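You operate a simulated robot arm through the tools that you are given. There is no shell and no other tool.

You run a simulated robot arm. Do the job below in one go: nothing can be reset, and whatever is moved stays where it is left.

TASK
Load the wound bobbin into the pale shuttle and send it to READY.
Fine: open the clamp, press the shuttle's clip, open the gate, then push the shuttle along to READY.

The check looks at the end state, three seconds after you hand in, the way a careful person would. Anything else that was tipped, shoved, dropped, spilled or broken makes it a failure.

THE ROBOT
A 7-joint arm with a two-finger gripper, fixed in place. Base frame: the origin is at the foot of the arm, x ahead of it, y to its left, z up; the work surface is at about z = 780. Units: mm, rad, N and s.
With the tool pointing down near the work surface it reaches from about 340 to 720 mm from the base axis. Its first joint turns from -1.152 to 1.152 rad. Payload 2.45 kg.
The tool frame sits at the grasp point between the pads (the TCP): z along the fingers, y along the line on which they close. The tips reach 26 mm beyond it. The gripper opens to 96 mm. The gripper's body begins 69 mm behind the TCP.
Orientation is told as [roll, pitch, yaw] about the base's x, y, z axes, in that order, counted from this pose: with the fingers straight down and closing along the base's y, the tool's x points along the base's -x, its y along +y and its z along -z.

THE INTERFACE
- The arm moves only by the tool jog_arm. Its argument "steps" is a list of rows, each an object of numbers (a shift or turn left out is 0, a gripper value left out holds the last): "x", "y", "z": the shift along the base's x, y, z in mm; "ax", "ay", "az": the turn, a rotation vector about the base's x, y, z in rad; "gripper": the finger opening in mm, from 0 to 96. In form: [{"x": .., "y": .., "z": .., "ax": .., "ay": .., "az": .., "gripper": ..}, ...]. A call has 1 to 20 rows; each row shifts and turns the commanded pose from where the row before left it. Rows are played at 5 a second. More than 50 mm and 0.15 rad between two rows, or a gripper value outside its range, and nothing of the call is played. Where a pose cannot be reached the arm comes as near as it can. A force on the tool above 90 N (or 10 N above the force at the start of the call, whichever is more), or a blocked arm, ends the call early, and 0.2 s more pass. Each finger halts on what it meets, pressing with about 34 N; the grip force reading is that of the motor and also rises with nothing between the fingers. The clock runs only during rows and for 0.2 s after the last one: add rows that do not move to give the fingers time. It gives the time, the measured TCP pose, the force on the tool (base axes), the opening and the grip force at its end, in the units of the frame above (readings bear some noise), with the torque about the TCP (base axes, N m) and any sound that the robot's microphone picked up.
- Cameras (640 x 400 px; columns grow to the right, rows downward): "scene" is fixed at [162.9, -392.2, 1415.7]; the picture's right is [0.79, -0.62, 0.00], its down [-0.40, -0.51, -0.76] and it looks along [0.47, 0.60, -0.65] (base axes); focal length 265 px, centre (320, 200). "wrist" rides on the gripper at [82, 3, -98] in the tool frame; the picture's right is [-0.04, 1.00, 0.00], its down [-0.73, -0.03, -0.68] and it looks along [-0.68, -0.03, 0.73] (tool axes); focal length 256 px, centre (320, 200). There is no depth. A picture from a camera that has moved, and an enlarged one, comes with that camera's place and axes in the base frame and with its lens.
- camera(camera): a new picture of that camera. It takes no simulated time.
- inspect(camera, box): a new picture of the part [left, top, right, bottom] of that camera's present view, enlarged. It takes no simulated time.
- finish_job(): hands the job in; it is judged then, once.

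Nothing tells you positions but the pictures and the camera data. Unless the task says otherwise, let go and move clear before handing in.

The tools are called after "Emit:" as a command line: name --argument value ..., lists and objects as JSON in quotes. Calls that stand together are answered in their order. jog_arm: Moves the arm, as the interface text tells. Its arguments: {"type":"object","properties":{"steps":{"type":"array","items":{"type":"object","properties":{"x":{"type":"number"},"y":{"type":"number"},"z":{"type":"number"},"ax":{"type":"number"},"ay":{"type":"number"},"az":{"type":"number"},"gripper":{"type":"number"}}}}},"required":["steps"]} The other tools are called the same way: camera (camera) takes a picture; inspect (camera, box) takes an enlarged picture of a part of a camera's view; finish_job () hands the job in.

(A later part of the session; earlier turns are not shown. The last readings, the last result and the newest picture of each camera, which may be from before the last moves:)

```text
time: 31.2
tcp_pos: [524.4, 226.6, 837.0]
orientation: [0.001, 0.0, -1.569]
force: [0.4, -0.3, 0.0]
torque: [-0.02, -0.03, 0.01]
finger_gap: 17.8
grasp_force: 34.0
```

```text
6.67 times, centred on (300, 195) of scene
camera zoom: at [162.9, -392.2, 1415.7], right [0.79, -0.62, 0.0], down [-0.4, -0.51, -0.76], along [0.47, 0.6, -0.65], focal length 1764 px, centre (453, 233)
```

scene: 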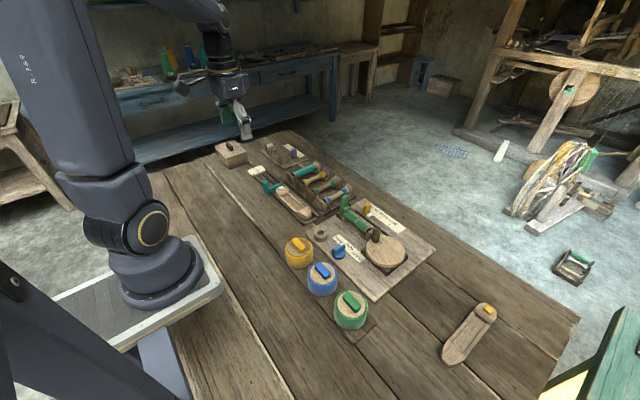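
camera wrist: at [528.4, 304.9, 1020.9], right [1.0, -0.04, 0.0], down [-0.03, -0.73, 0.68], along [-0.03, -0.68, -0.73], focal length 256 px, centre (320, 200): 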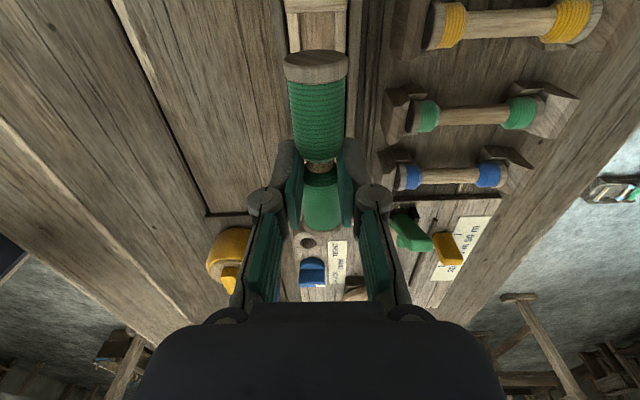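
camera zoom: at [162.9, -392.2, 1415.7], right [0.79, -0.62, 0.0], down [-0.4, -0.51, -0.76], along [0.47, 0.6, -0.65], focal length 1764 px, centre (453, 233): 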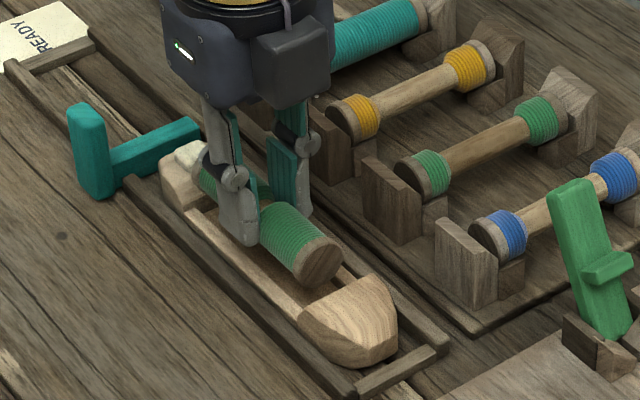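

Nearly aligned. I'll nudge +0.7 in x and −1.2 in y, then continue down slowly until contact.

Emit:
jog_arm --steps '[{"x": 0.7, "y": -1.2}, {"z": -2}, {"z": -2}, {"z": -2}, {"z": -2}, {}]'

Emit:
inspect --camera "wrist" --box '[240, 0, 400, 220]'

Emit:
inspect --camera "scene" --box '[270, 165, 330, 225]'

```text
time: 32.6
tcp_pos: [525.2, 225.1, 828.4]
orientation: [0.0, 0.0, -1.571]
force: [-1.1, 0.6, 0.5]
torque: [0.02, 0.02, 0.01]
finger_gap: 18.1
grasp_force: 33.9
```

```text
1.82 times, centred on (320, 110) of wrist
camera zoom: at [528.3, 306.4, 926.0], right [1.0, -0.04, 0.0], down [-0.03, -0.73, 0.68], along [-0.03, -0.68, -0.73], focal length 465 px, centre (320, 364)
```

zoom: 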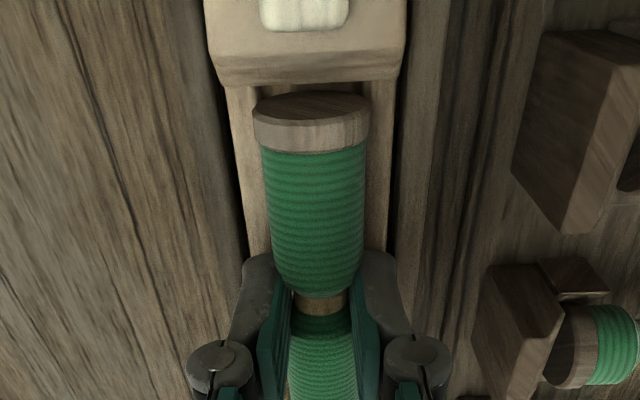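

```text
6.67 times, centred on (300, 195) of scene
camera zoom: at [162.9, -392.2, 1415.7], right [0.79, -0.62, 0.0], down [-0.4, -0.51, -0.76], along [0.47, 0.6, -0.65], focal length 1764 px, centre (453, 233)
```

zoom: 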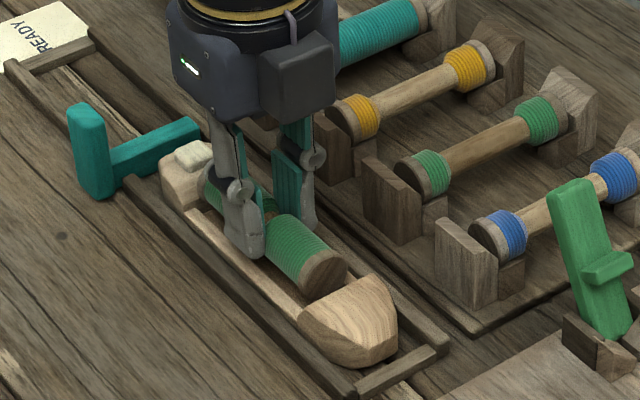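

Emit:
jog_arm --steps '[{"z": -1.5}, {"z": -1.5}, {}]'

```text
time: 33.4
tcp_pos: [526.4, 224.5, 825.2]
orientation: [0.0, 0.0, -1.57]
force: [-0.4, -0.5, 0.6]
torque: [0.0, 0.0, 0.0]
finger_gap: 18.1
grasp_force: 34.3
```

Emit:
jog_arm --steps '[{"z": -1.5}, {"z": -1}, {}]'

Emit:
inspect --camera "wrist" --box '[240, 0, 400, 220]'

Emit:
inspect --camera "scene" --box '[270, 165, 330, 225]'

```text
time: 34.2
tcp_pos: [527.8, 225.3, 822.9]
orientation: [0.0, 0.0, -1.571]
force: [0.1, 0.0, 0.2]
torque: [0.0, -0.01, 0.01]
finger_gap: 18.0
grasp_force: 33.8
```

```text
1.82 times, centred on (320, 110) of wrist
camera zoom: at [529.5, 306.2, 920.8], right [1.0, -0.04, 0.0], down [-0.03, -0.73, 0.68], along [-0.03, -0.68, -0.73], focal length 465 px, centre (320, 364)
```

zoom: 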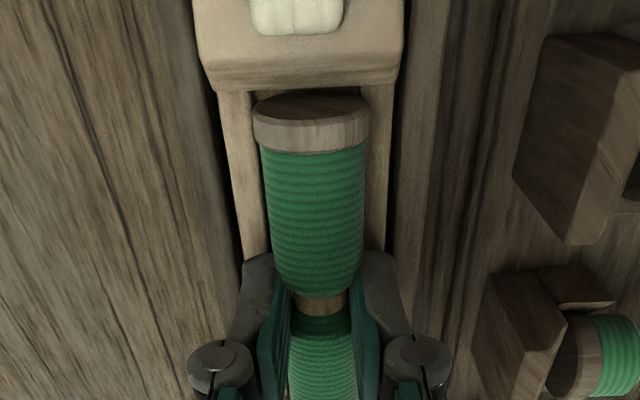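

```text
6.67 times, centred on (300, 195) of scene
camera zoom: at [162.9, -392.2, 1415.7], right [0.79, -0.62, 0.0], down [-0.4, -0.51, -0.76], along [0.47, 0.6, -0.65], focal length 1764 px, centre (453, 233)
```

zoom: 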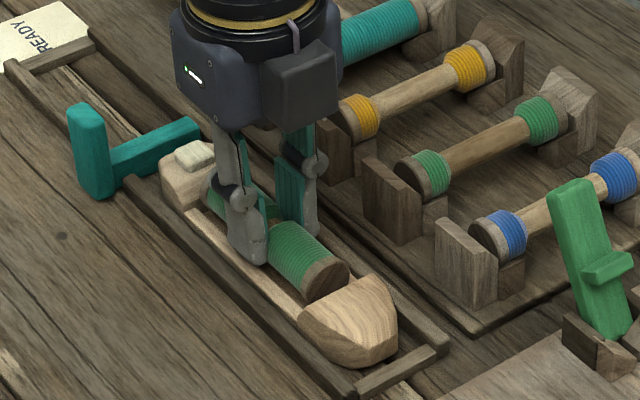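

The arm has drifted about +2.8 mm in x, so I'll raise slightly, re-centre on the shuttle and check.

Emit:
jog_arm --steps '[{"z": 2}, {"x": -1.4}, {"x": -1.4}, {}]'

Emit:
inspect --camera "wrist" --box '[240, 0, 400, 220]'

```text
time: 35.2
tcp_pos: [522.6, 225.1, 823.5]
orientation: [0.0, 0.0, -1.572]
force: [-0.3, 0.8, 0.0]
torque: [-0.04, -0.01, 0.0]
finger_gap: 18.1
grasp_force: 34.2
```

```text
1.82 times, centred on (320, 110) of wrist
camera zoom: at [525.9, 306.8, 922.6], right [1.0, -0.04, 0.0], down [-0.03, -0.73, 0.68], along [-0.03, -0.68, -0.73], focal length 465 px, centre (320, 364)
```

zoom: 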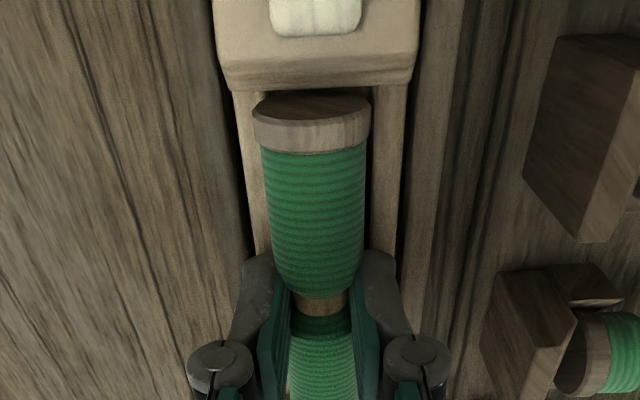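

The shuttle centre is about 1 mm to +x of the bobbin. I'll correct that and lower in one call.

Emit:
jog_arm --steps '[{"x": 1.0}, {}, {"z": -1.5}, {"z": -1.5}, {"z": -1.5}, {}]'

Emit:
inspect --camera "wrist" --box '[240, 0, 400, 220]'

Emit:
inspect --camera "scene" --box '[280, 170, 320, 210]'

```text
time: 36.6
tcp_pos: [523.1, 225.4, 820.4]
orientation: [0.0, -0.002, -1.571]
force: [0.4, 0.3, 0.6]
torque: [0.04, -0.02, -0.03]
finger_gap: 18.2
grasp_force: 34.1
```

```text
1.82 times, centred on (320, 110) of wrist
camera zoom: at [526.7, 306.3, 918.5], right [1.0, -0.04, 0.0], down [-0.03, -0.73, 0.68], along [-0.03, -0.68, -0.73], focal length 465 px, centre (320, 364)
```

zoom: 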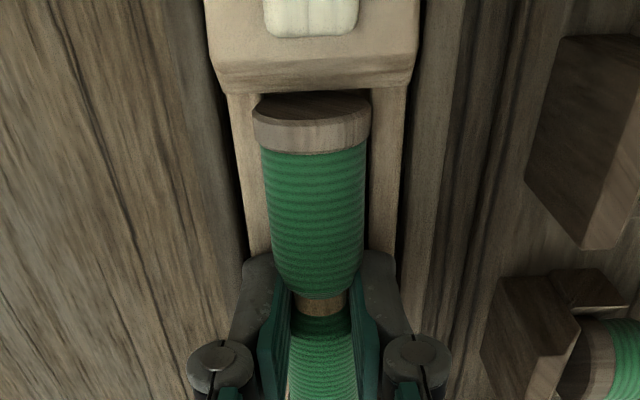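

```text
10.00 times, centred on (300, 190) of scene
camera zoom: at [162.9, -392.2, 1415.7], right [0.79, -0.62, 0.0], down [-0.4, -0.51, -0.76], along [0.47, 0.6, -0.65], focal length 2647 px, centre (520, 300)
```

zoom: 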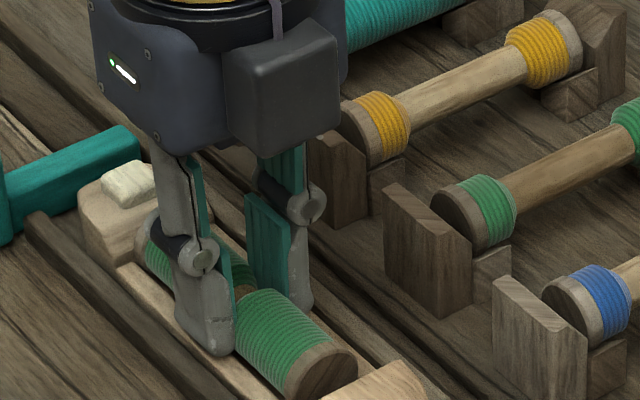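

Alignment looks good. I'll continue down until contact.

Emit:
jog_arm --steps '[{"x": 0.5}, {"z": -1.5}, {"z": -1.5}, {"z": -1.5}, {}]'

Emit:
inspect --camera "wrist" --box '[240, 0, 400, 220]'

Emit:
inspect --camera "scene" --box '[280, 170, 320, 210]'

```text
time: 37.8
tcp_pos: [526.8, 225.6, 818.0]
orientation: [0.005, 0.001, -1.57]
force: [-2.9, -4.4, 38.1]
torque: [0.05, 0.11, -0.03]
finger_gap: 17.4
grasp_force: 34.3
```

```text
1.82 times, centred on (320, 110) of wrist
camera zoom: at [528.6, 306.5, 916.2], right [1.0, -0.04, 0.0], down [-0.03, -0.73, 0.68], along [-0.02, -0.68, -0.74], focal length 465 px, centre (320, 364)
```

zoom: 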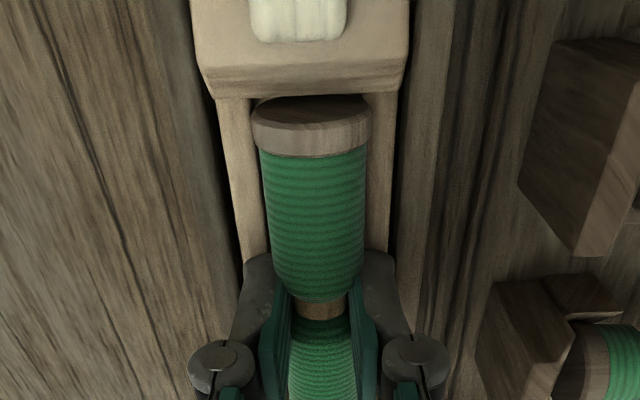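

```text
10.00 times, centred on (300, 190) of scene
camera zoom: at [162.2, -392.6, 1415.6], right [0.79, -0.62, 0.0], down [-0.4, -0.51, -0.76], along [0.47, 0.6, -0.65], focal length 2647 px, centre (520, 300)
```

zoom: 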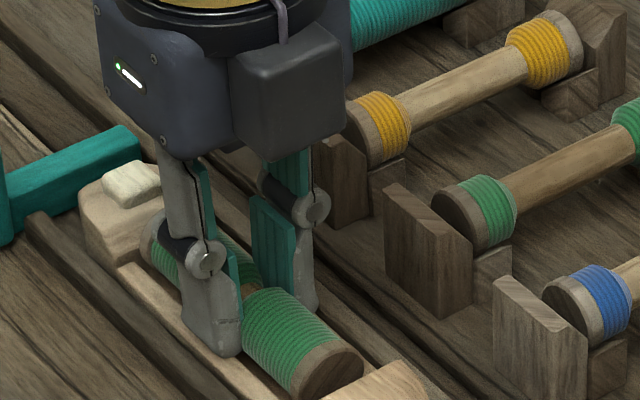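

Contact now, but the bobbin sits about 1.6 mm too far in +x. I'll relieve, re-centre and look again.

Emit:
jog_arm --steps '[{"z": 1.5}, {"z": 1.0, "x": -1.6}, {}]'

Emit:
inspect --camera "wrist" --box '[240, 0, 400, 220]'

Emit:
inspect --camera "scene" --box '[270, 165, 330, 225]'

```text
time: 38.6
tcp_pos: [521.9, 225.0, 818.2]
orientation: [-0.003, -0.002, -1.572]
force: [0.6, -0.5, 1.0]
torque: [0.06, -0.02, -0.04]
finger_gap: 17.2
grasp_force: 33.6
```

```text
1.82 times, centred on (320, 110) of wrist
camera zoom: at [525.2, 306.3, 916.3], right [1.0, -0.04, 0.0], down [-0.03, -0.73, 0.68], along [-0.03, -0.68, -0.73], focal length 465 px, centre (320, 364)
```

zoom: 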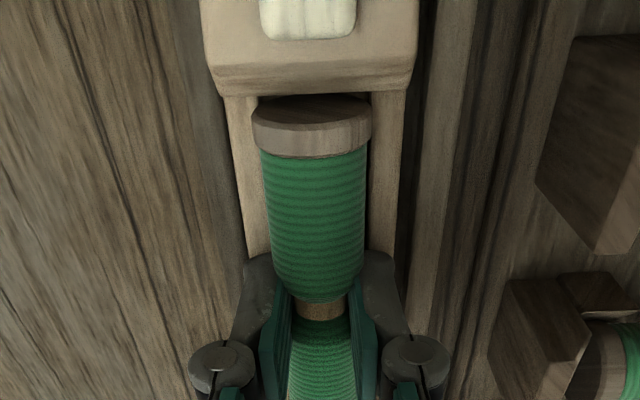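

```text
6.67 times, centred on (300, 195) of scene
camera zoom: at [162.9, -392.2, 1415.7], right [0.79, -0.62, 0.0], down [-0.4, -0.51, -0.76], along [0.47, 0.6, -0.65], focal length 1764 px, centre (453, 233)
```

zoom: 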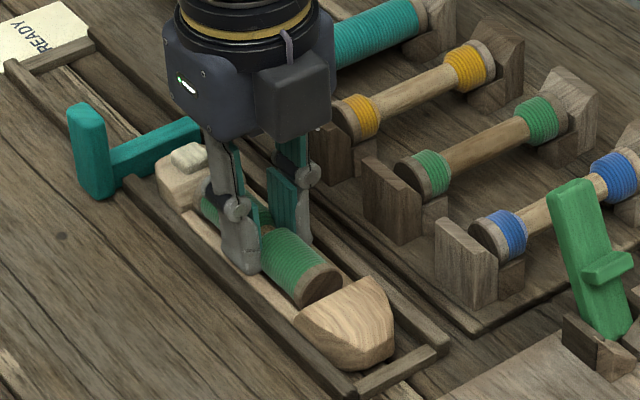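

The bobbin is in the cavity, and the shuttle shifts sideways with it inside its track. It's centred now, so I'll release by opening gently, then rise.

Emit:
jog_arm --steps '[{"gripper": 22}, {"gripper": 26}, {"gripper": 30}, {}, {}]'

Emit:
inspect --camera "wrist" --box '[240, 0, 400, 220]'

Emit:
inspect --camera "scene" --box '[270, 165, 330, 225]'

```text
time: 39.8
tcp_pos: [523.6, 225.4, 819.3]
orientation: [-0.001, 0.0, -1.571]
force: [-0.2, -0.2, -0.4]
torque: [0.03, -0.01, 0.0]
finger_gap: 30.1
grasp_force: 0.0
```

```text
1.82 times, centred on (320, 110) of wrist
camera zoom: at [526.5, 306.4, 917.7], right [1.0, -0.04, 0.0], down [-0.03, -0.73, 0.68], along [-0.03, -0.68, -0.73], focal length 465 px, centre (320, 364)
```

zoom: 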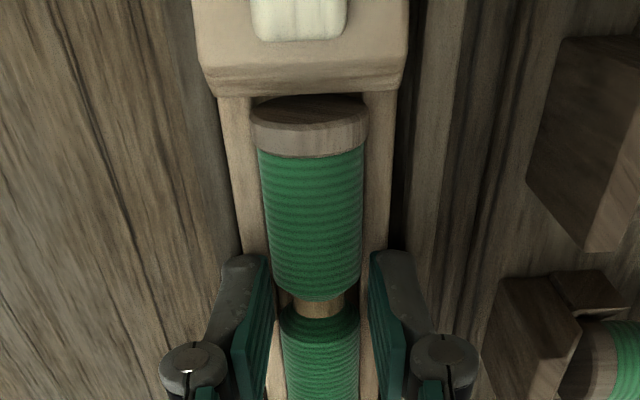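

```text
6.67 times, centred on (300, 195) of scene
camera zoom: at [162.9, -392.2, 1415.7], right [0.79, -0.62, 0.0], down [-0.4, -0.51, -0.76], along [0.47, 0.6, -0.65], focal length 1764 px, centre (453, 233)
```

zoom: 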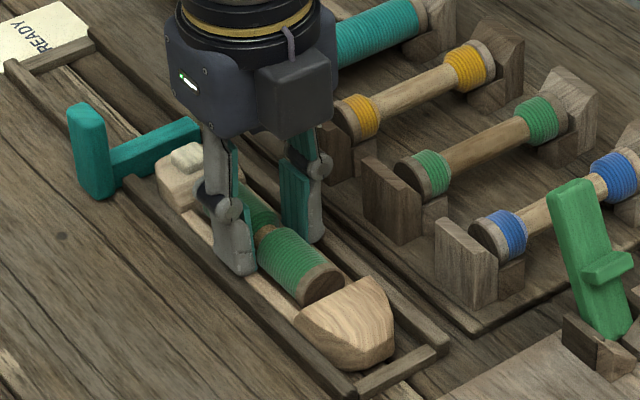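

Released cleanly. I'll rise straight up and look.

Emit:
jog_arm --steps '[{"z": 5}, {"z": 15}, {"z": 25}, {"z": 25}, {"z": 25}, {}]'

Emit:
inspect --camera "wrist" --box '[240, 0, 400, 220]'

Emit:
inspect --camera "scene" --box '[250, 155, 330, 225]'

```text
time: 41.2
tcp_pos: [521.5, 224.4, 914.0]
orientation: [0.002, 0.001, -1.572]
force: [0.1, 0.0, 0.4]
torque: [0.03, 0.02, 0.03]
finger_gap: 30.0
grasp_force: 0.0
```

```text
1.82 times, centred on (320, 110) of wrist
camera zoom: at [524.3, 305.9, 1012.2], right [1.0, -0.04, 0.0], down [-0.03, -0.73, 0.68], along [-0.03, -0.68, -0.73], focal length 465 px, centre (320, 364)
```

zoom: 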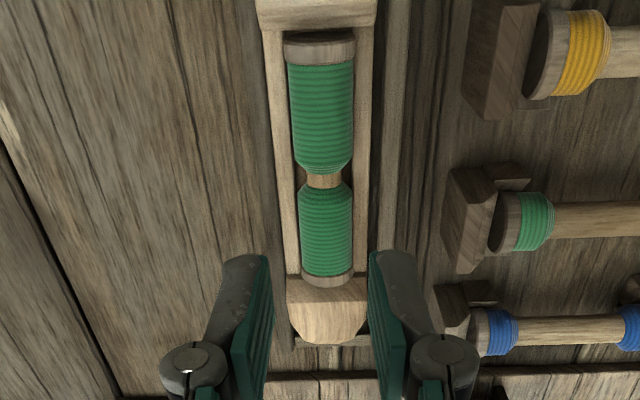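

```text
5.71 times, centred on (290, 190) of scene
camera zoom: at [162.9, -392.2, 1415.7], right [0.79, -0.62, 0.0], down [-0.4, -0.51, -0.76], along [0.47, 0.6, -0.65], focal length 1512 px, centre (491, 257)
```

zoom: 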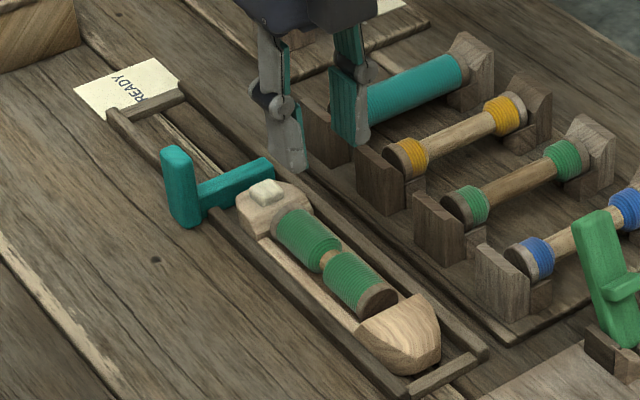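

The bobbin is seated in the shuttle. Next I press the cream clip button near (523, 300): closing the gripper and coming over it.

Emit:
jog_arm --steps '[{"x": 0.5, "y": 25, "gripper": 0}, {"x": 0.5, "y": 25}, {"x": 0.5, "y": 25}, {"z": -20}, {"z": -20}, {"z": -14}, {}, {}]'

Emit:
camera --camera "wrist"

Emit:
inspect --camera "scene" --box '[240, 140, 320, 210]'

```text
time: 43.0
tcp_pos: [522.9, 300.0, 860.5]
orientation: [-0.001, 0.0, -1.572]
force: [-1.3, 0.5, 0.3]
torque: [-0.04, 0.02, -0.01]
finger_gap: 0.0
grasp_force: 28.3
```

```text
taken
camera wrist: at [525.9, 381.0, 958.7], right [1.0, -0.04, 0.0], down [-0.03, -0.73, 0.68], along [-0.03, -0.68, -0.73], focal length 256 px, centre (320, 200)
```

wrist: 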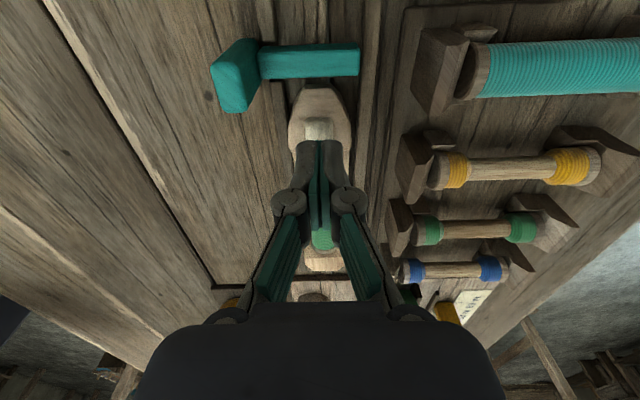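

```text
5.71 times, centred on (280, 175) of scene
camera zoom: at [162.9, -392.2, 1415.7], right [0.79, -0.62, 0.0], down [-0.4, -0.51, -0.76], along [0.47, 0.6, -0.65], focal length 1512 px, centre (549, 343)
```

zoom: 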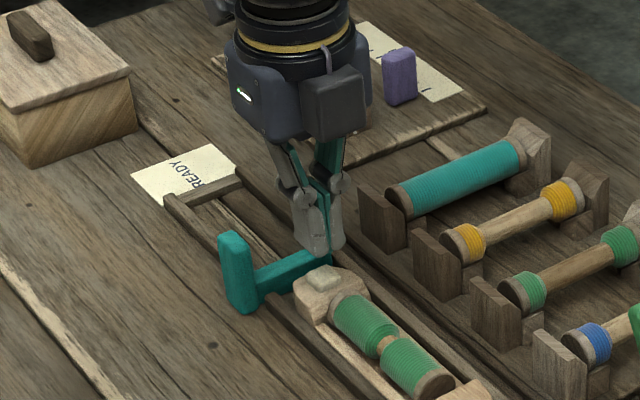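

The button is centred near (521.5, 302). I'll descend over it in small steps until it clicks or resists.

Emit:
jog_arm --steps '[{"x": -1.2, "y": 1.5}, {"z": -10}, {"z": -8}, {"z": -4}, {"z": -2}, {"z": -2}, {}]'

Emit:
inspect --camera "scene" --box '[250, 150, 310, 210]'

Emit:
inspect --camera "wrist" --box '[260, 60, 380, 180]'

```text
time: 44.6
tcp_pos: [523.2, 301.6, 833.1]
orientation: [0.0, 0.001, -1.572]
force: [-0.7, 0.1, 0.9]
torque: [-0.01, 0.04, 0.01]
finger_gap: 6.0
grasp_force: 28.3
```

```text
6.67 times, centred on (280, 180) of scene
camera zoom: at [162.9, -392.2, 1415.7], right [0.79, -0.62, 0.0], down [-0.4, -0.51, -0.76], along [0.47, 0.6, -0.65], focal length 1764 px, centre (587, 333)
```

zoom: 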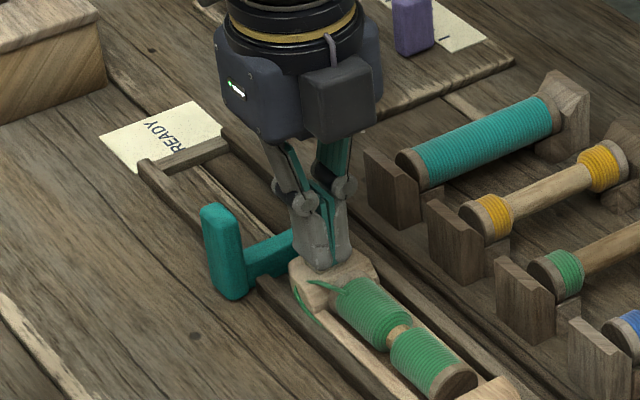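

```text
3.33 times, centred on (320, 120) of wrist
camera zoom: at [525.8, 383.2, 931.8], right [1.0, -0.04, 0.0], down [-0.03, -0.73, 0.68], along [-0.03, -0.68, -0.73], focal length 853 px, centre (320, 467)
```

zoom: 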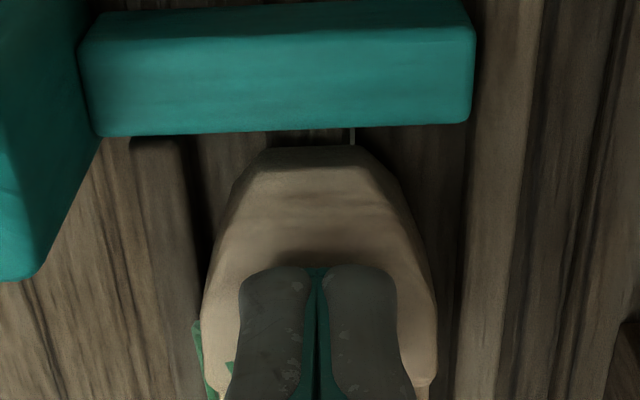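

A green thread strand has appeared from the bobbin across the shuttle, so the clip seems to have engaged. I'll rise and check.

Emit:
jog_arm --steps '[{"z": 10}, {"z": 20}, {"z": 20}, {"z": 20}, {"y": -30}, {}]'

Emit:
inspect --camera "scene" --box '[250, 150, 330, 220]'

Emit:
camera --camera "wrist"

Emit:
inspect --camera "wrist" --box '[260, 20, 380, 140]'

```text
time: 46.0
tcp_pos: [527.2, 273.5, 902.1]
orientation: [-0.002, 0.0, -1.572]
force: [-0.2, 0.7, -0.1]
torque: [-0.02, -0.02, 0.0]
finger_gap: 0.1
grasp_force: 28.2
```

```text
5.71 times, centred on (290, 185) of scene
camera zoom: at [162.9, -392.2, 1415.7], right [0.79, -0.62, 0.0], down [-0.4, -0.51, -0.76], along [0.47, 0.6, -0.65], focal length 1512 px, centre (491, 286)
```

zoom: 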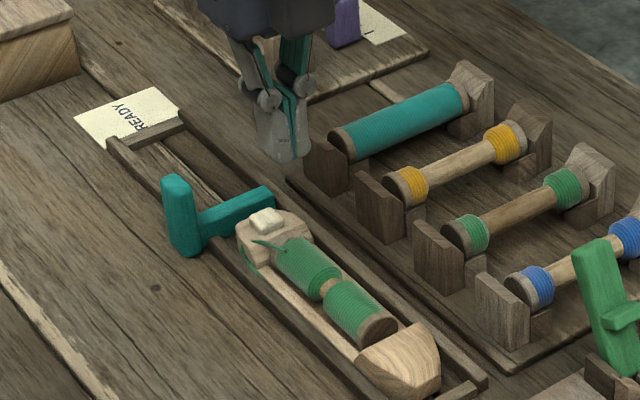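

```text
taken
camera wrist: at [529.5, 354.6, 1000.2], right [1.0, -0.04, 0.0], down [-0.03, -0.73, 0.68], along [-0.03, -0.68, -0.73], focal length 256 px, centre (320, 200)
```

wrist: 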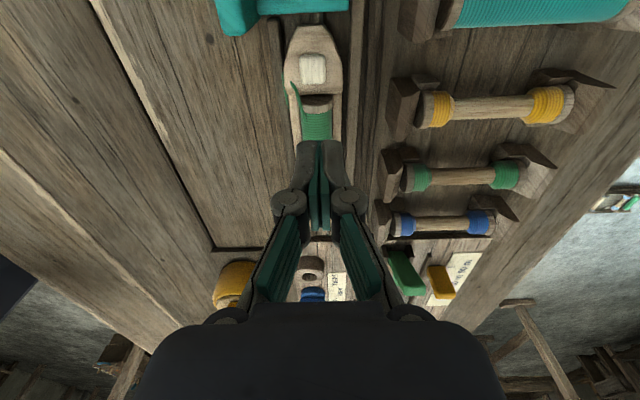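

```text
3.33 times, centred on (320, 80) of wrist
camera zoom: at [529.5, 354.6, 1000.2], right [1.0, -0.04, 0.0], down [-0.03, -0.73, 0.68], along [-0.03, -0.68, -0.73], focal length 853 px, centre (320, 600)
```

zoom: 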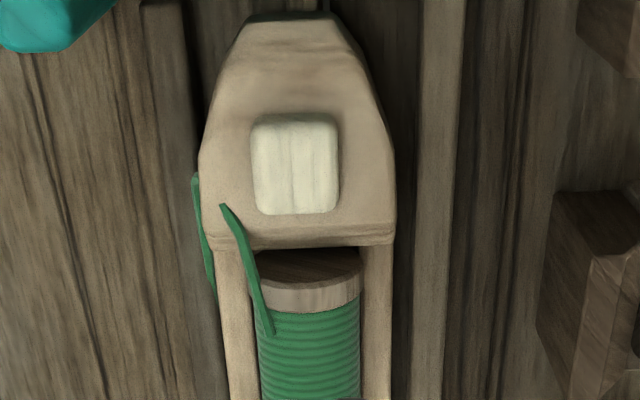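

The clip has engaged and the thread is drawn to the shuttle's eye. Next is the gate, so I'll view it from the +y side to understand its hinge.

Emit:
jog_arm --steps '[{"z": 20}, {"x": -6, "y": 35}, {"x": -6, "y": 35}, {"x": -6, "y": 35}, {"x": -6, "y": 30}, {"z": -20}, {"z": -15}, {}]'

Emit:
camera --camera "wrist"

Emit:
inspect --camera "wrist" --box '[220, 60, 400, 180]'

Emit:
inspect --camera "scene" --box '[240, 155, 300, 205]'

```text
time: 47.8
tcp_pos: [499.1, 406.5, 887.8]
orientation: [0.0, -0.001, -1.571]
force: [-0.3, 0.1, 0.7]
torque: [-0.01, -0.01, 0.0]
finger_gap: 0.0
grasp_force: 28.1
```

```text
taken
camera wrist: at [502.2, 487.3, 984.9], right [1.0, -0.04, 0.0], down [-0.03, -0.73, 0.68], along [-0.03, -0.68, -0.73], focal length 256 px, centre (320, 200)
```

wrist: 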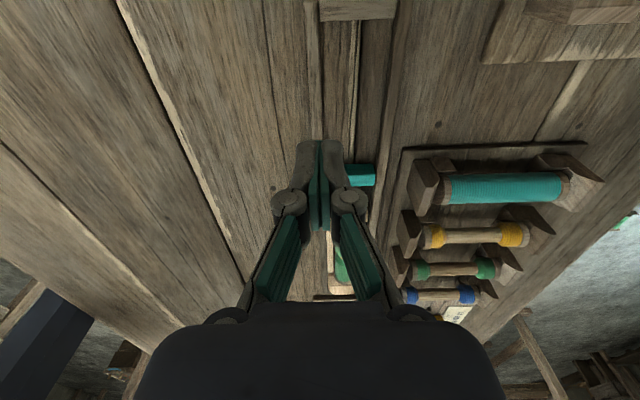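

```text
3.33 times, centred on (310, 120) of wrist
camera zoom: at [502.2, 487.3, 984.9], right [1.0, -0.04, 0.0], down [-0.03, -0.73, 0.68], along [-0.03, -0.68, -0.73], focal length 853 px, centre (353, 467)
```

zoom: 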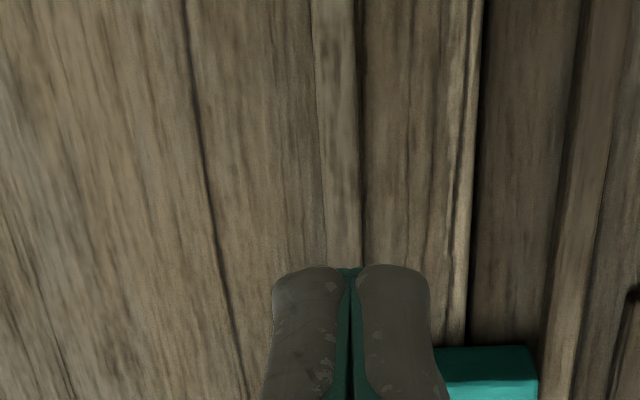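

```text
8.00 times, centred on (270, 180) of scene
camera zoom: at [162.9, -392.2, 1415.7], right [0.79, -0.62, 0.0], down [-0.4, -0.51, -0.76], along [0.47, 0.6, -0.65], focal length 2117 px, centre (720, 360)
```

zoom: 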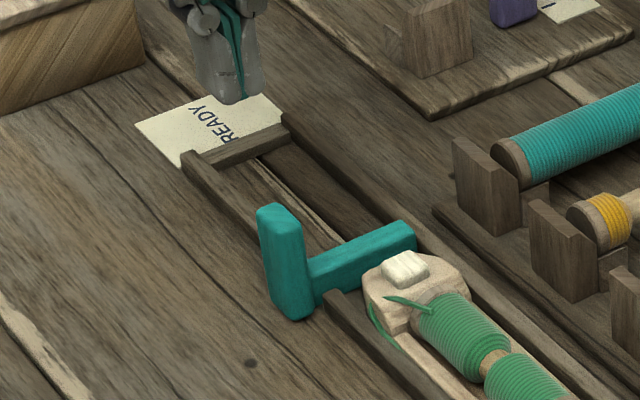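

The gate is a T: an upright handle around (485, 342), about 780–843 high, with an arm through a rail notch across the track. I'll hover over the handle with the fingers open for a closer look.

Emit:
jog_arm --steps '[{"z": 30, "gripper": 50}, {"x": -5, "y": -22}, {"x": -5, "y": -22}, {"x": -4, "y": -20}, {}, {}]'

Emit:
camera --camera "wrist"

Emit:
inspect --camera "wrist" --box '[260, 60, 420, 180]'

```text
time: 49.2
tcp_pos: [485.1, 340.7, 918.8]
orientation: [0.0, 0.0, -1.57]
force: [0.7, 0.3, -0.3]
torque: [-0.01, 0.01, 0.0]
finger_gap: 50.0
grasp_force: 0.0
```

```text
taken
camera wrist: at [487.8, 422.1, 1017.0], right [1.0, -0.04, 0.0], down [-0.03, -0.73, 0.68], along [-0.03, -0.68, -0.73], focal length 256 px, centre (320, 200)
```

wrist: 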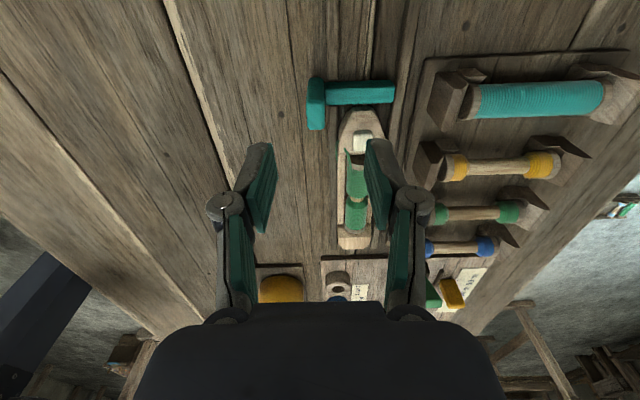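

```text
3.33 times, centred on (340, 120) of wrist
camera zoom: at [487.8, 422.1, 1017.0], right [1.0, -0.04, 0.0], down [-0.03, -0.73, 0.68], along [-0.03, -0.68, -0.73], focal length 853 px, centre (253, 467)
```

zoom: 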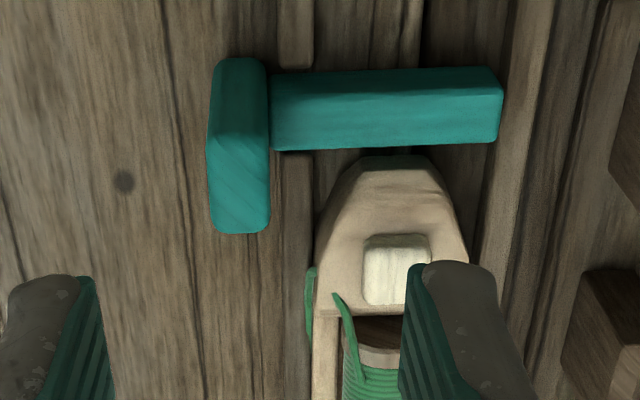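

The arm passes through a notch in the near rail, with the handle just outside it at about (482, 341). I'll grasp the handle's top above the arm and test gently which way it moves.

Emit:
jog_arm --steps '[{"x": -3.3, "z": -20}, {"z": -20}, {"z": -20}, {"z": -14}, {"z": -7}, {}, {"gripper": 30}, {"gripper": 10}, {}, {}, {}]'

Emit:
camera --camera "wrist"

Emit:
inspect --camera "scene" --box '[240, 145, 300, 205]'

```text
time: 51.6
tcp_pos: [481.6, 343.3, 837.0]
orientation: [-0.003, -0.001, -1.571]
force: [-5.0, -0.2, 0.4]
torque: [-0.02, 0.11, 0.0]
finger_gap: 13.7
grasp_force: 40.5
```

```text
taken
camera wrist: at [484.6, 423.2, 935.1], right [1.0, -0.04, 0.0], down [-0.03, -0.73, 0.68], along [-0.03, -0.68, -0.73], focal length 256 px, centre (320, 200)
```

wrist: 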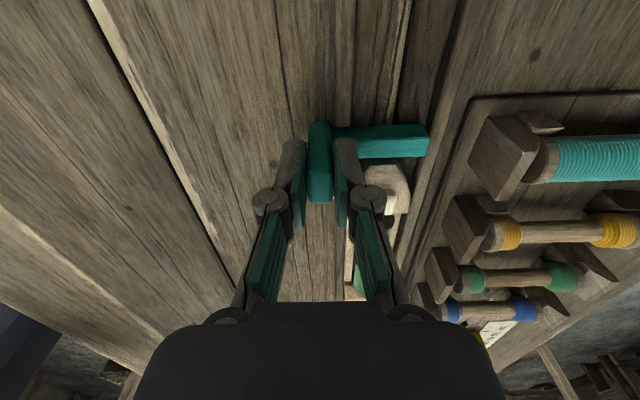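

```text
6.67 times, centred on (270, 175) of scene
camera zoom: at [162.8, -392.2, 1415.7], right [0.79, -0.62, 0.0], down [-0.4, -0.51, -0.76], along [0.47, 0.6, -0.65], focal length 1764 px, centre (653, 367)
```

zoom: 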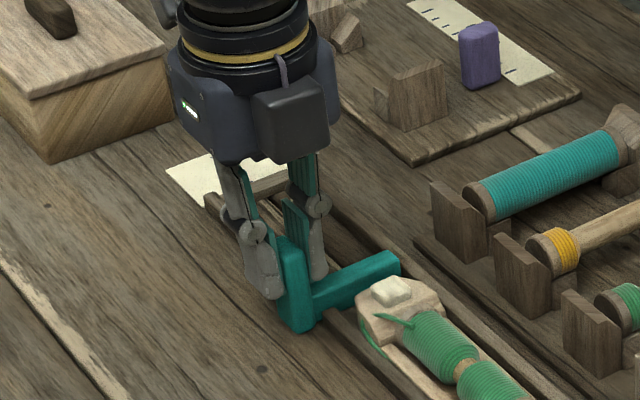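

The handle is gripped (13.7 mm). First test: a small pull in −x.

Emit:
jog_arm --steps '[{"x": -2}, {"x": -2}, {}]'

```text
time: 52.4
tcp_pos: [478.6, 342.4, 836.4]
orientation: [0.002, 0.001, -1.573]
force: [0.3, -4.9, 4.0]
torque: [0.66, -0.18, 0.05]
finger_gap: 13.7
grasp_force: 40.1
```

Emit:
jog_arm --steps '[{"x": -3}, {"x": -3}, {}]'

Emit:
inspect --camera "scene" --box '[240, 145, 300, 205]'

Emit:
inspect --camera "wrist" --box '[270, 90, 450, 220]'

```text
time: 53.2
tcp_pos: [472.3, 342.0, 838.3]
orientation: [0.0, -0.001, -1.57]
force: [0.5, -13.0, 15.1]
torque: [0.06, -0.04, -0.01]
finger_gap: 13.6
grasp_force: 40.0
```

```text
6.67 times, centred on (270, 175) of scene
camera zoom: at [162.7, -392.7, 1415.6], right [0.79, -0.62, 0.0], down [-0.4, -0.51, -0.76], along [0.47, 0.6, -0.65], focal length 1764 px, centre (653, 367)
```

zoom: 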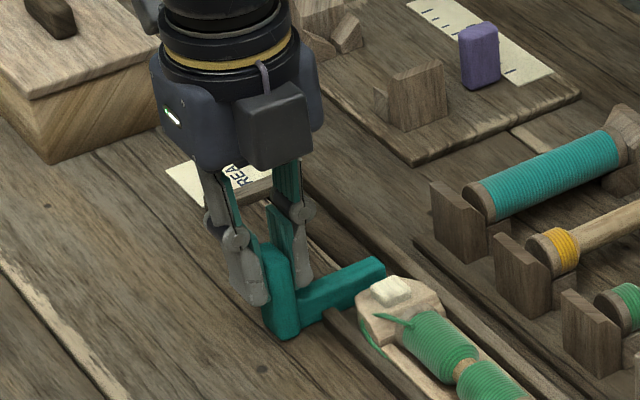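

```text
3.08 times, centred on (360, 155) of wrist
camera zoom: at [474.9, 423.3, 934.9], right [1.0, -0.04, 0.0], down [-0.03, -0.73, 0.68], along [-0.03, -0.68, -0.73], focal length 788 px, centre (197, 338)
```

zoom: 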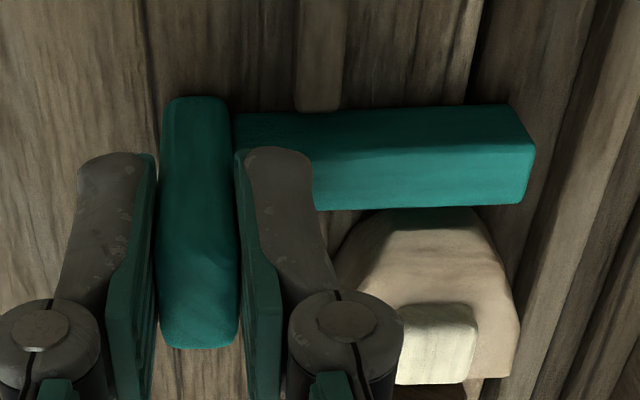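

The gate slides straight out in −x like a bolt. I'll keep pulling, easing the side forces.

Emit:
jog_arm --steps '[{"z": 0.8, "y": -0.6}, {"x": -4}, {"x": -4}, {"x": -4}, {"x": -4}, {}]'

```text
time: 54.6
tcp_pos: [455.8, 342.8, 836.6]
orientation: [-0.001, -0.003, -1.57]
force: [0.7, -11.7, -13.7]
torque: [0.53, -0.04, -0.01]
finger_gap: 13.8
grasp_force: 40.3
```

Emit:
jog_arm --steps '[{"z": -0.5, "y": -0.4}, {"x": -4}, {"x": -4}, {"x": -4}, {"x": -4}, {}]'

Emit:
inspect --camera "scene" --box '[230, 145, 300, 215]'

Emit:
camera --camera "wrist"

```text
time: 56.0
tcp_pos: [439.5, 342.4, 837.5]
orientation: [-0.002, -0.003, -1.571]
force: [-0.6, -8.1, -26.3]
torque: [-0.21, 0.0, 0.02]
finger_gap: 13.9
grasp_force: 40.0
```

```text
5.71 times, centred on (265, 180) of scene
camera zoom: at [163.3, -392.1, 1415.7], right [0.79, -0.62, 0.0], down [-0.4, -0.51, -0.76], along [0.47, 0.6, -0.65], focal length 1512 px, centre (634, 314)
```

zoom: 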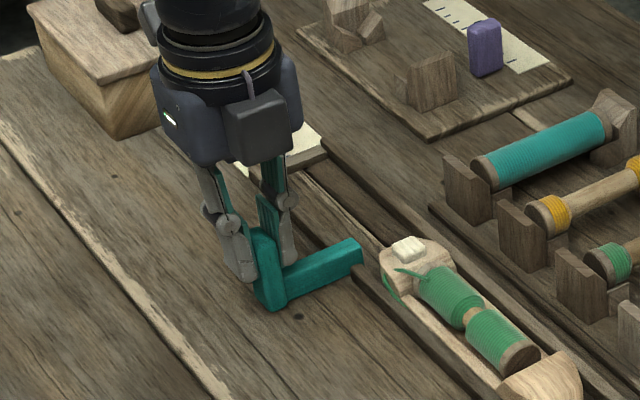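

```text
taken
camera wrist: at [442.6, 423.3, 935.0], right [1.0, -0.04, 0.0], down [-0.03, -0.73, 0.68], along [-0.03, -0.68, -0.73], focal length 256 px, centre (320, 200)
```

wrist: 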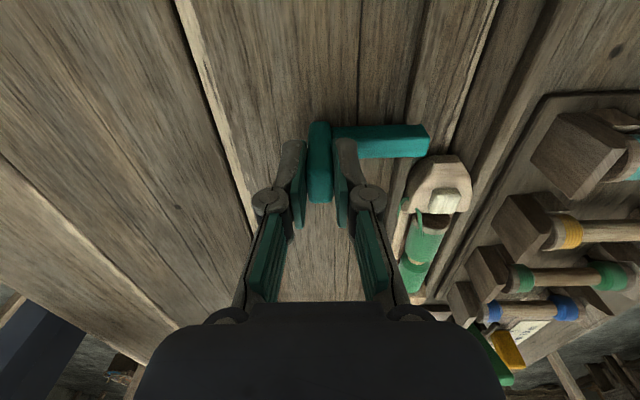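

The tip of the gate has almost cleared the track. I'll continue pulling until it's out or stops.

Emit:
jog_arm --steps '[{"z": -1.2, "y": -0.3}, {"x": -4}, {"x": -4}, {"x": -3}, {"x": -3}, {}]'

Emit:
camera --camera "wrist"

Emit:
inspect --camera "scene" --box '[230, 145, 300, 215]'

```text
time: 57.4
tcp_pos: [426.5, 342.2, 836.5]
orientation: [-0.001, -0.001, -1.572]
force: [0.8, -9.3, -16.9]
torque: [-0.44, -0.05, -0.04]
finger_gap: 13.6
grasp_force: 40.7
```

```text
taken
camera wrist: at [428.8, 423.4, 935.1], right [1.0, -0.04, 0.0], down [-0.03, -0.73, 0.68], along [-0.03, -0.68, -0.73], focal length 256 px, centre (320, 200)
```

wrist: 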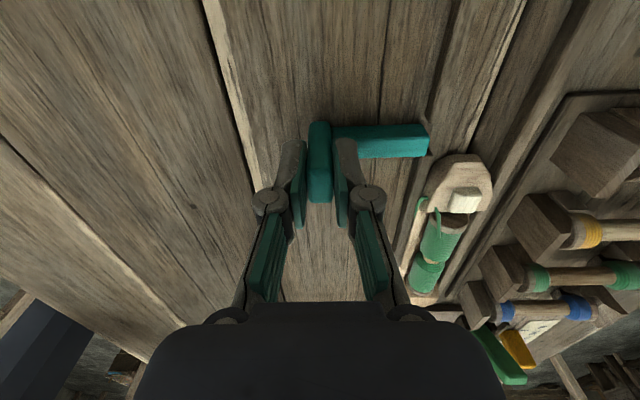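

```text
5.71 times, centred on (265, 180) of scene
camera zoom: at [163.2, -392.2, 1415.6], right [0.79, -0.62, 0.0], down [-0.4, -0.51, -0.76], along [0.47, 0.6, -0.65], focal length 1512 px, centre (634, 314)
```

zoom: 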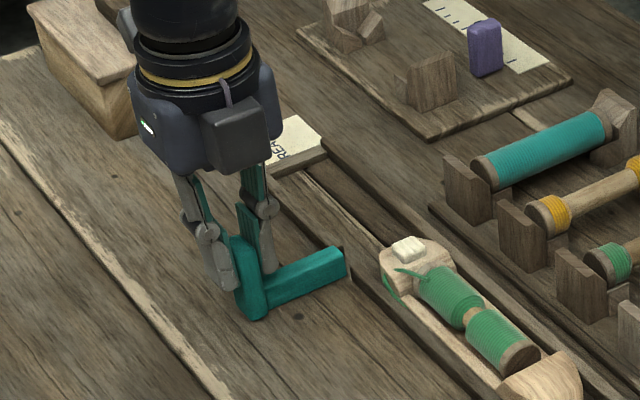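

The gate tip is now out of the track, level with the rail's outer side. A few mm more for margin, then release and rise.

Emit:
jog_arm --steps '[{"z": -0.8, "y": -0.4}, {"x": -2}, {"x": -2}, {}]'

```text
time: 58.4
tcp_pos: [425.4, 342.0, 837.5]
orientation: [0.005, 0.001, -1.574]
force: [13.7, -7.3, 2.7]
torque: [-0.45, -0.39, 0.13]
finger_gap: 13.9
grasp_force: 39.8
```

The stop has been reached, so the gate is fully open. I'll relax, release and rise.

Emit:
jog_arm --steps '[{"x": 1.2}, {}, {"gripper": 24}, {"gripper": 40}, {}, {}, {"z": 20}, {"z": 30}, {"z": 30}, {}]'

Emit:
camera --camera "wrist"

Emit:
inspect --camera "scene" --box '[230, 145, 330, 225]'

```text
time: 60.6
tcp_pos: [422.1, 340.9, 916.3]
orientation: [0.0, 0.001, -1.573]
force: [0.1, -0.3, -0.5]
torque: [0.01, -0.02, 0.0]
finger_gap: 40.1
grasp_force: 0.0
```

```text
taken
camera wrist: at [425.8, 422.1, 1014.7], right [1.0, -0.04, 0.0], down [-0.03, -0.73, 0.68], along [-0.03, -0.68, -0.73], focal length 256 px, centre (320, 200)
```

wrist: 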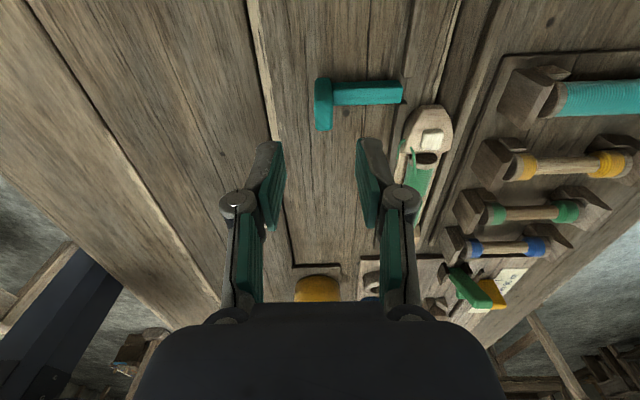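

```text
5.00 times, centred on (280, 185) of scene
camera zoom: at [162.9, -392.2, 1415.7], right [0.79, -0.62, 0.0], down [-0.4, -0.51, -0.76], along [0.47, 0.6, -0.65], focal length 1323 px, centre (520, 275)
```

zoom: 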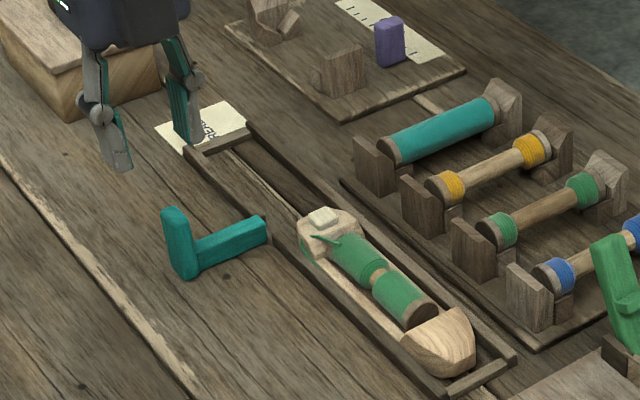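

The gate is open and stays put. Next I'll look at the shuttle's −y nose end and the track's end rail to place the pusher.

Emit:
jog_arm --steps '[{"z": 20, "gripper": 80}, {"x": 25, "y": -38}, {"x": 25, "y": -38}, {"x": 25, "y": -38}, {"x": 26, "y": -38}, {"z": -10}, {}, {}]'

Emit:
camera --camera "wrist"

Emit:
inspect --camera "wrist" --box '[260, 80, 380, 200]'

Emit:
inspect --camera "scene" --box '[290, 190, 340, 240]'

```text
time: 62.4
tcp_pos: [525.7, 189.8, 925.7]
orientation: [-0.001, -0.001, -1.572]
force: [0.5, -0.2, -0.1]
torque: [-0.01, -0.03, -0.01]
finger_gap: 79.9
grasp_force: 0.0
```

```text
taken
camera wrist: at [528.2, 270.3, 1023.8], right [1.0, -0.04, 0.0], down [-0.03, -0.73, 0.68], along [-0.03, -0.68, -0.73], focal length 256 px, centre (320, 200)
```

wrist: 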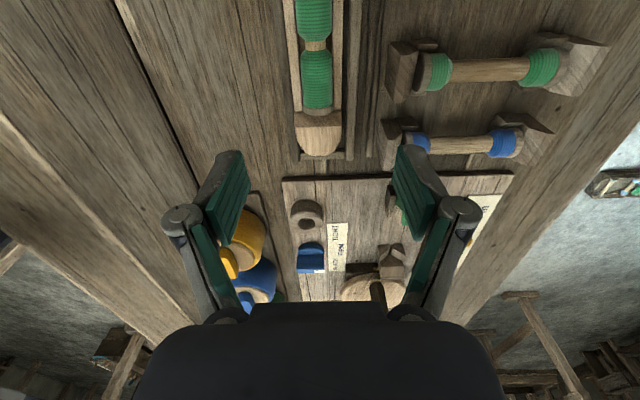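

```text
3.33 times, centred on (320, 140) of wrist
camera zoom: at [528.2, 270.3, 1023.8], right [1.0, -0.04, 0.0], down [-0.03, -0.73, 0.68], along [-0.03, -0.68, -0.73], focal length 853 px, centre (320, 400)
```

zoom: 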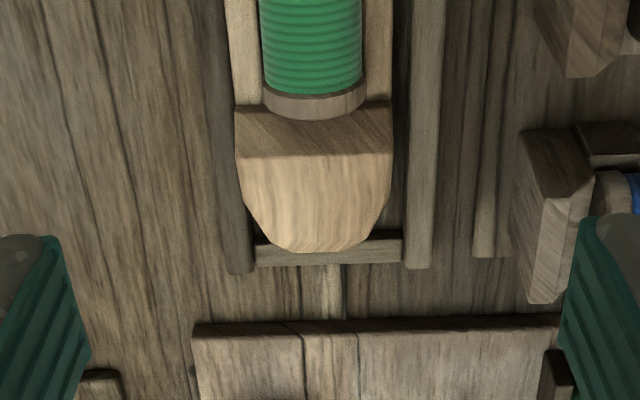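

```text
8.00 times, centred on (315, 215) of scene
camera zoom: at [162.9, -392.2, 1415.7], right [0.79, -0.62, 0.0], down [-0.4, -0.51, -0.76], along [0.47, 0.6, -0.65], focal length 2117 px, centre (360, 80)
```

zoom: 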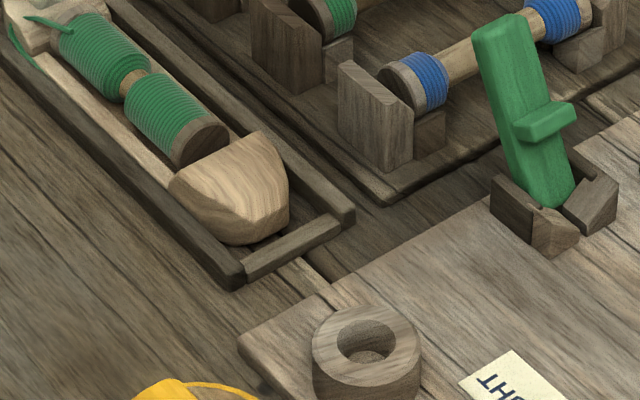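

The nose tip is at about y≈126, x≈521.5, just above the end rail (y≈114–123). I'll close the fingers, place them behind the nose above the rail and feel down.

Emit:
jog_arm --steps '[{"x": -1.5, "y": -28, "gripper": 0}, {"x": -1.5, "y": -28}, {"x": -1.5, "y": -28}, {}, {}, {"z": -25}, {"z": -25}, {"z": -20}, {"z": -15}, {"z": -10}, {}]'

Emit:
inspect --camera "wrist" --box '[240, 40, 400, 180]'

Emit:
inspect --camera "scene" --box '[290, 180, 350, 240]'

```text
time: 64.8
tcp_pos: [520.7, 105.7, 831.3]
orientation: [0.0, -0.001, -1.569]
force: [0.6, 1.1, 0.4]
torque: [-0.01, -0.02, 0.01]
finger_gap: 0.0
grasp_force: 28.6
```

```text
2.86 times, centred on (320, 110) of wrist
camera zoom: at [524.0, 187.2, 929.7], right [1.0, -0.04, 0.0], down [-0.03, -0.73, 0.68], along [-0.03, -0.68, -0.73], focal length 731 px, centre (320, 457)
```

zoom: 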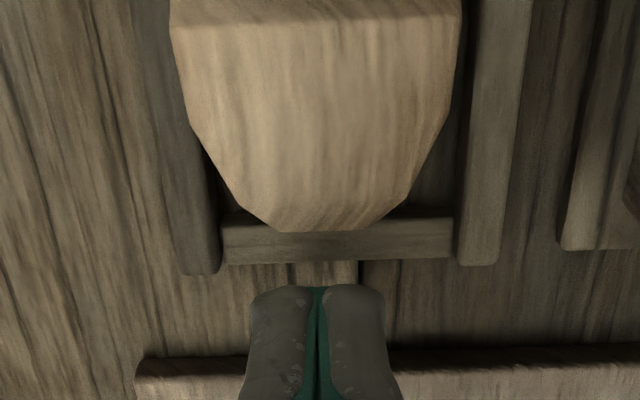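

```text
6.67 times, centred on (320, 210) of scene
camera zoom: at [162.9, -392.2, 1415.7], right [0.79, -0.62, 0.0], down [-0.4, -0.51, -0.76], along [0.47, 0.6, -0.65], focal length 1764 px, centre (320, 133)
```

zoom: 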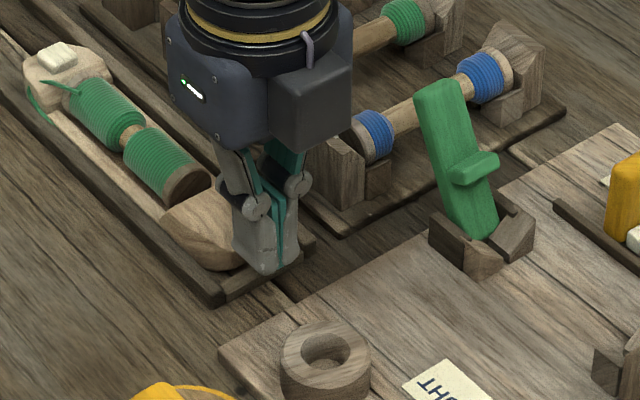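

Emit:
jog_arm --steps '[{"z": -3}, {"z": -2}, {"z": -2}, {"z": -2}, {}]'

Emit:
inspect --camera "wrist" --box '[240, 40, 400, 180]'

```text
time: 66.0
tcp_pos: [519.7, 104.5, 822.3]
orientation: [0.0, 0.001, -1.57]
force: [0.2, -0.6, 0.2]
torque: [0.02, -0.02, 0.01]
finger_gap: 0.1
grasp_force: 28.4
```

```text
2.86 times, centred on (320, 110) of wrist
camera zoom: at [522.7, 186.0, 920.3], right [1.0, -0.04, 0.0], down [-0.03, -0.73, 0.68], along [-0.03, -0.68, -0.73], focal length 731 px, centre (320, 457)
```

zoom: 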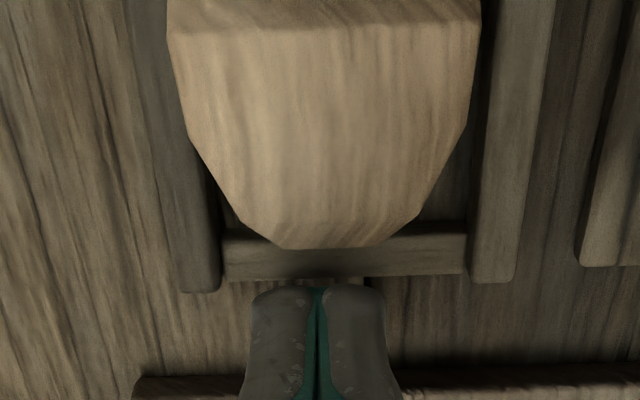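

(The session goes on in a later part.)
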